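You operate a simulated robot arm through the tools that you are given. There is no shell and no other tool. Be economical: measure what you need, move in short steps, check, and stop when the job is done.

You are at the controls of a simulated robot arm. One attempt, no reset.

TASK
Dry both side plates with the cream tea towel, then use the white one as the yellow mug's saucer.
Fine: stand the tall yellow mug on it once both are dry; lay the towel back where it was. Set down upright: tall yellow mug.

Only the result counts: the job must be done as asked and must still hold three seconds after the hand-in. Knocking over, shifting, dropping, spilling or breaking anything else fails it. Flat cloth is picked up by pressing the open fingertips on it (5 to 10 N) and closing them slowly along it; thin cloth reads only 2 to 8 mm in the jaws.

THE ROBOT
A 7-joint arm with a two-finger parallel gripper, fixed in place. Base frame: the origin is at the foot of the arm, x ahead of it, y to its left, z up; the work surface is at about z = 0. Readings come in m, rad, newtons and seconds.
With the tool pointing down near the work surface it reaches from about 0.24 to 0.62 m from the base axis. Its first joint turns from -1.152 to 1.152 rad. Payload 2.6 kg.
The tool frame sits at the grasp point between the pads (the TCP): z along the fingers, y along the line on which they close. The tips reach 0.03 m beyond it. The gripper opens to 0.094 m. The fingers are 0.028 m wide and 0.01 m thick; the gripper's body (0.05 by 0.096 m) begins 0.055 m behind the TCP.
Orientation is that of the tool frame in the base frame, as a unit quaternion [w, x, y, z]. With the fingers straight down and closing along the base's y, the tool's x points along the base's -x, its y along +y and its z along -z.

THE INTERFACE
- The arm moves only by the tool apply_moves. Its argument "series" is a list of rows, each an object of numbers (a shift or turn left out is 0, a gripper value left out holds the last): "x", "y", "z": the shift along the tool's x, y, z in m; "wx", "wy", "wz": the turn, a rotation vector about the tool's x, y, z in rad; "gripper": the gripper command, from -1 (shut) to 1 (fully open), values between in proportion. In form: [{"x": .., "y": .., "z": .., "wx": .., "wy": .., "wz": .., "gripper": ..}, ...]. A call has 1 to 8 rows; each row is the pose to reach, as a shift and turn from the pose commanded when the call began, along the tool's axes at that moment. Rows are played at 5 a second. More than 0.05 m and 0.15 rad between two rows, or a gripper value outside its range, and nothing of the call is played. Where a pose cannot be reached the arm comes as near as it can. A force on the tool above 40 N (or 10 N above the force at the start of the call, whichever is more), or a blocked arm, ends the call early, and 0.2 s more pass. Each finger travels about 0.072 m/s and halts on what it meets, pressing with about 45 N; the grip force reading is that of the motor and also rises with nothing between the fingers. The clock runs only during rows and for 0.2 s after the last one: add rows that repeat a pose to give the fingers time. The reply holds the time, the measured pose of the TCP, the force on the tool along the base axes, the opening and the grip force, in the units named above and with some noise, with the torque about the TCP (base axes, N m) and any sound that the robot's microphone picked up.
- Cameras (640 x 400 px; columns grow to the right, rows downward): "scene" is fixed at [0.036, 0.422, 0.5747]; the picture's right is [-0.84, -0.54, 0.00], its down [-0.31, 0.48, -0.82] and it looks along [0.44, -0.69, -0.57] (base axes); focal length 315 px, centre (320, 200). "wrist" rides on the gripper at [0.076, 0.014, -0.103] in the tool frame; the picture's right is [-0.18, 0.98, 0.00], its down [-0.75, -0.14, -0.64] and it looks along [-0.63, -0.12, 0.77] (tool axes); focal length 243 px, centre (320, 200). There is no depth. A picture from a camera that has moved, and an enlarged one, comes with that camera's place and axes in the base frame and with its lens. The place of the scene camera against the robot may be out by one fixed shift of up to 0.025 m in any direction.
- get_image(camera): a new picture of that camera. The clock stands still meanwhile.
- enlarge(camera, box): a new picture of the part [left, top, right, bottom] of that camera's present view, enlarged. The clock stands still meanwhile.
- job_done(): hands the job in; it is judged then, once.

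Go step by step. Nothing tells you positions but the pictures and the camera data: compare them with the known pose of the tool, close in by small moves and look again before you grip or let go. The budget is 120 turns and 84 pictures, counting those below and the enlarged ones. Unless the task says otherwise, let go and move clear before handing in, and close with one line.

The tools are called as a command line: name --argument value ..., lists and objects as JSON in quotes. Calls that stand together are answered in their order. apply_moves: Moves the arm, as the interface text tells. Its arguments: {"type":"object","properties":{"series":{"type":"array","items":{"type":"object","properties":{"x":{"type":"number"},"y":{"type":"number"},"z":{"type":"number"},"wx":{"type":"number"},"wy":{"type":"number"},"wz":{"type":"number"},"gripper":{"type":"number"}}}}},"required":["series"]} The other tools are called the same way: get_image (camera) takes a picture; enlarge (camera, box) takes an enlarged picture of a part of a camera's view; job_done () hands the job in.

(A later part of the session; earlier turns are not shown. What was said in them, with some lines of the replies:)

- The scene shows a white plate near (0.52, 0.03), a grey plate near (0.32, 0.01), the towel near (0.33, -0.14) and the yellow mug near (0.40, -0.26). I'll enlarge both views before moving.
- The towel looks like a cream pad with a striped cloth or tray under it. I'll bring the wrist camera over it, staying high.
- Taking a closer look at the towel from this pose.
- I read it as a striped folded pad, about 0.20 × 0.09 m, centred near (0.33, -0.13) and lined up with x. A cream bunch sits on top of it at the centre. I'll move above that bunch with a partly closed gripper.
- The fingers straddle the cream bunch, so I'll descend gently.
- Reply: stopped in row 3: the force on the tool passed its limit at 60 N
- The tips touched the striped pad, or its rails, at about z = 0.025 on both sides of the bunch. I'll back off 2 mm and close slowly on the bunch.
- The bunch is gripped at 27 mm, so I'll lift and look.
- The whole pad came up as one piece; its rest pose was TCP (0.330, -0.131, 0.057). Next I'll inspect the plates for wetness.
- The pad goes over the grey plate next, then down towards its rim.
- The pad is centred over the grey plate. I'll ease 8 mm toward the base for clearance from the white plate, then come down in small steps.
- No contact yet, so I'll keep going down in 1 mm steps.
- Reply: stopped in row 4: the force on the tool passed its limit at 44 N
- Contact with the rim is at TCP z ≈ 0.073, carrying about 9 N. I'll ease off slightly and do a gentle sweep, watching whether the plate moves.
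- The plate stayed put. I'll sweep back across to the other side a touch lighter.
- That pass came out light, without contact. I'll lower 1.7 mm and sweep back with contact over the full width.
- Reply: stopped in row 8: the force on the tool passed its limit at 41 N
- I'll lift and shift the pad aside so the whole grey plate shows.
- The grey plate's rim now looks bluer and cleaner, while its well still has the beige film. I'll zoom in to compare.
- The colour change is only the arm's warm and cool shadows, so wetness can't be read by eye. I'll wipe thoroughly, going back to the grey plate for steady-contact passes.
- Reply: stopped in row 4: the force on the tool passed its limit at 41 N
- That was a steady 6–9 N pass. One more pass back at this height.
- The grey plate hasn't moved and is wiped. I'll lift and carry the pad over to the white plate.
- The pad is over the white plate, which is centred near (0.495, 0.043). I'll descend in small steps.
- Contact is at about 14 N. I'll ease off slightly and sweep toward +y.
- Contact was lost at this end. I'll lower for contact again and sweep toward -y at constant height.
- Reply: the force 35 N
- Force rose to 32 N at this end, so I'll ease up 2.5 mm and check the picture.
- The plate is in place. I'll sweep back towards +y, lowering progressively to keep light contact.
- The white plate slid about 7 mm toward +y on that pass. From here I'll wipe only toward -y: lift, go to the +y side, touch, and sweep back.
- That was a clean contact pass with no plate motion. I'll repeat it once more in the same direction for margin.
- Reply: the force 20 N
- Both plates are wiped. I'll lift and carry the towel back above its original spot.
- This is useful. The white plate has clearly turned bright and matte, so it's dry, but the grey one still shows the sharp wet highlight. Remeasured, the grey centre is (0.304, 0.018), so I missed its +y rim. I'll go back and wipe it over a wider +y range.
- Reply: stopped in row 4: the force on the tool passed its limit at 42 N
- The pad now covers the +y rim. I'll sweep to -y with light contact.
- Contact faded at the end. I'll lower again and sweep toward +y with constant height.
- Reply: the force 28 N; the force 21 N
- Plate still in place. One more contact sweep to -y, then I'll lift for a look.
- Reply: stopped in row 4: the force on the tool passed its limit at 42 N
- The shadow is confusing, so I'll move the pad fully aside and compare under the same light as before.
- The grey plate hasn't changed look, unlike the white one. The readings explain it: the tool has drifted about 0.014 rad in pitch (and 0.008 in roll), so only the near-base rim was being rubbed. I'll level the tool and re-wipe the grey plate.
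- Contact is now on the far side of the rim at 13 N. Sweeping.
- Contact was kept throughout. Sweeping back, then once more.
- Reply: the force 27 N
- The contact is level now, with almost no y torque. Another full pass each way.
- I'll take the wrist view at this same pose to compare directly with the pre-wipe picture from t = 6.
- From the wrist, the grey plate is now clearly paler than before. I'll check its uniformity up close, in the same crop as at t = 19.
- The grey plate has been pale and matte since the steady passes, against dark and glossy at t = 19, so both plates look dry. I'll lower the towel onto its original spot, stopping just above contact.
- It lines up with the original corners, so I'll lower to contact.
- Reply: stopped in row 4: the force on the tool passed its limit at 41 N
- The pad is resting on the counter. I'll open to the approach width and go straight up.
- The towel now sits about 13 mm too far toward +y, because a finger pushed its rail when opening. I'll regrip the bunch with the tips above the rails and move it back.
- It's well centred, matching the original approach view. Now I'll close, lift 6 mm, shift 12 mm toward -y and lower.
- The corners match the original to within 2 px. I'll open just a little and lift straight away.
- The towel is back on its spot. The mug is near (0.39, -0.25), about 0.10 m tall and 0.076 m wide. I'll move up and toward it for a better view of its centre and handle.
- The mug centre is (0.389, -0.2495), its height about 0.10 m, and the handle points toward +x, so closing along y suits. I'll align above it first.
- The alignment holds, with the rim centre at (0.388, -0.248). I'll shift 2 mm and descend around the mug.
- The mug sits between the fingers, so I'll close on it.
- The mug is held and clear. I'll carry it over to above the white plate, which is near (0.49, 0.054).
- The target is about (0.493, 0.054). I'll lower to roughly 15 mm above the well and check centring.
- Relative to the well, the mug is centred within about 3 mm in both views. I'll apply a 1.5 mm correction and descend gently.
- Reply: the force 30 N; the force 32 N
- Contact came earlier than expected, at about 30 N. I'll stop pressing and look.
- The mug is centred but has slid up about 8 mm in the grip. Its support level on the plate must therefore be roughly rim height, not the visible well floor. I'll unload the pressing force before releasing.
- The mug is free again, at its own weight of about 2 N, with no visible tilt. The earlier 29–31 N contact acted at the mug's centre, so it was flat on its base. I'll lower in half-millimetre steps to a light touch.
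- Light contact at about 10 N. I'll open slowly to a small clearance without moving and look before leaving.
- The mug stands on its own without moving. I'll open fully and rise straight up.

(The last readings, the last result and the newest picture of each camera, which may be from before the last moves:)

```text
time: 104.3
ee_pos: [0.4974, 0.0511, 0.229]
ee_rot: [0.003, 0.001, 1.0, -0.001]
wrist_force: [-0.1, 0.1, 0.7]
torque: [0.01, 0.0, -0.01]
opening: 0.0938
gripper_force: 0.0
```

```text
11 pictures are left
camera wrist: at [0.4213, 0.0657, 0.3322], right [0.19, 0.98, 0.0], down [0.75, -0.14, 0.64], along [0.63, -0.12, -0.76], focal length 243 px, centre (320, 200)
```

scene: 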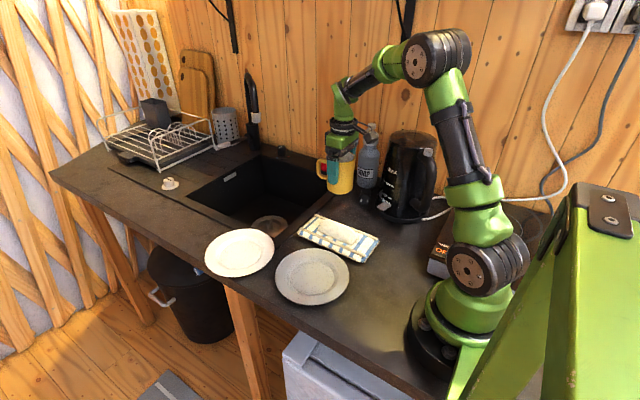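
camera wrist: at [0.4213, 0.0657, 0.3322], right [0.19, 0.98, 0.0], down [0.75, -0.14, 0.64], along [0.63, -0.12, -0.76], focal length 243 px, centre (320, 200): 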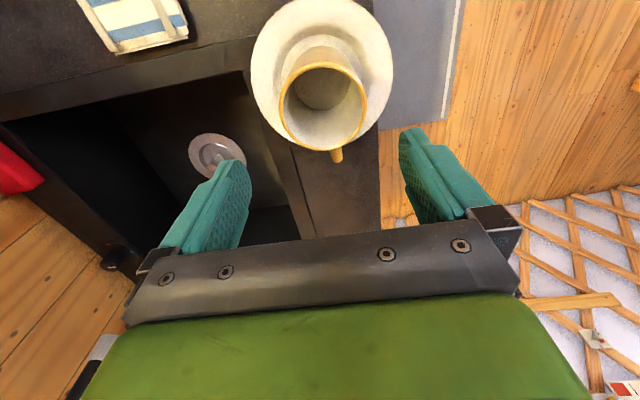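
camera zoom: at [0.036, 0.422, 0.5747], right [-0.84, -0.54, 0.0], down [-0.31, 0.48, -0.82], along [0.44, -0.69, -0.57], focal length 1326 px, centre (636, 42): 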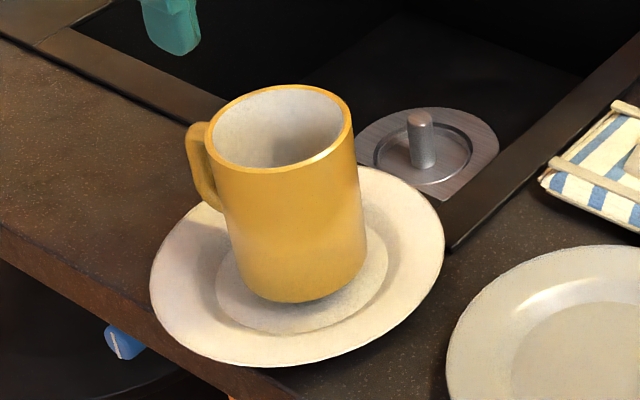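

The mug may lean slightly, so I'll zoom in on its base and handle to check.

enlarge --camera "scene" --box '[215, 205, 265, 270]'

enlarge --camera "wrist" --box '[245, 0, 405, 170]'

```text
6.15 times, centred on (240, 238) of scene
camera zoom: at [0.036, 0.422, 0.5747], right [-0.84, -0.54, 0.0], down [-0.31, 0.48, -0.82], along [0.44, -0.69, -0.57], focal length 1939 px, centre (812, -31)
```

zoom: 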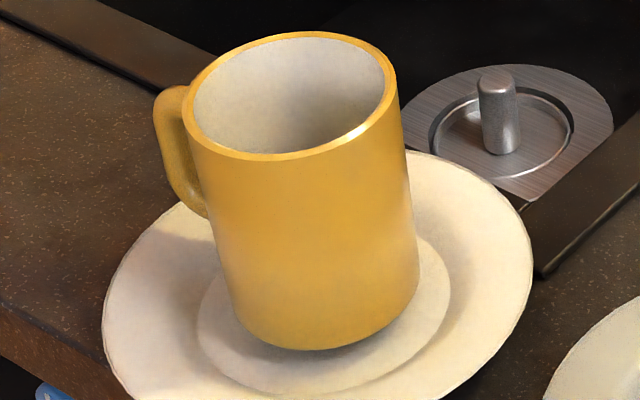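

```text
2.35 times, centred on (325, 85) of wrist
camera zoom: at [0.4213, 0.0657, 0.3322], right [0.19, 0.98, 0.0], down [0.75, -0.14, 0.64], along [0.63, -0.12, -0.76], focal length 571 px, centre (308, 471)
```

zoom: 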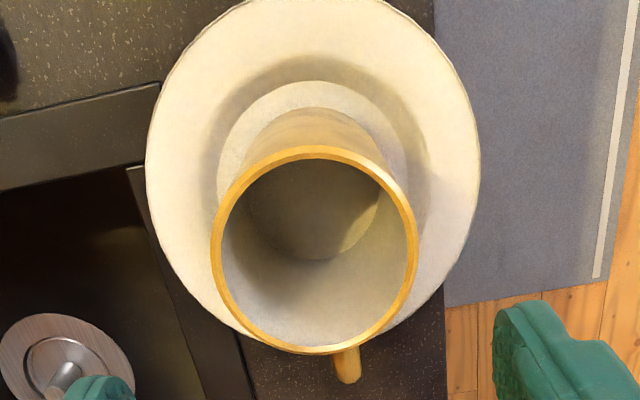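

The lean is within measurement error: the wrist view matches the original upright view, and the scene view shows 2° at most. I'll back the arm away and take a final overall look.

apply_moves --series '[{"x": 0.03, "z": -0.03}, {"x": 0.07, "z": -0.05}, {"x": 0.11, "z": -0.06}, {"x": 0.15, "z": -0.06}, {"x": 0.15, "z": -0.06}, {"x": 0.15, "z": -0.06}]'

get_image --camera "scene"

enlarge --camera "scene" --box '[195, 190, 395, 310]'

```text
time: 105.7
ee_pos: [0.3459, 0.0539, 0.2895]
ee_rot: [0.002, 0.002, 1.0, -0.001]
wrist_force: [-0.2, 0.0, -0.1]
torque: [-0.01, 0.01, -0.01]
opening: 0.0939
gripper_force: 0.1
```

```text
8 pictures are left
```

scene: 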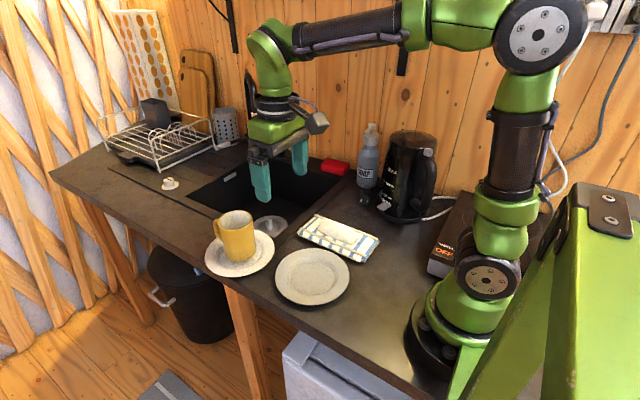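

```text
3.20 times, centred on (295, 250) of scene
camera zoom: at [0.036, 0.422, 0.5747], right [-0.84, -0.54, 0.0], down [-0.31, 0.48, -0.82], along [0.44, -0.69, -0.57], focal length 1008 px, centre (400, 40)
```

zoom: 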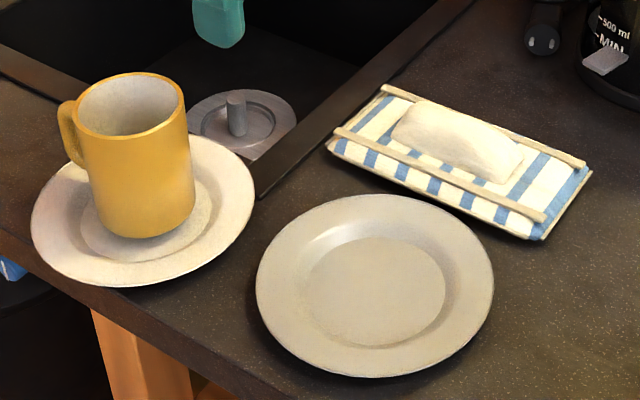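

The mug stands upright on the white plate, the towel is back in its place, and both plates look pale and matte compared with the start. Nothing else appears disturbed, so I'm handing in.

job_done

```text
The job is handed in.
```

I wiped both side plates with the cream towel, laid it back where it was, and stood the yellow mug upright on the white plate; dryness I could only judge by eye, and the white plate slid about 1 cm while I wiped it.
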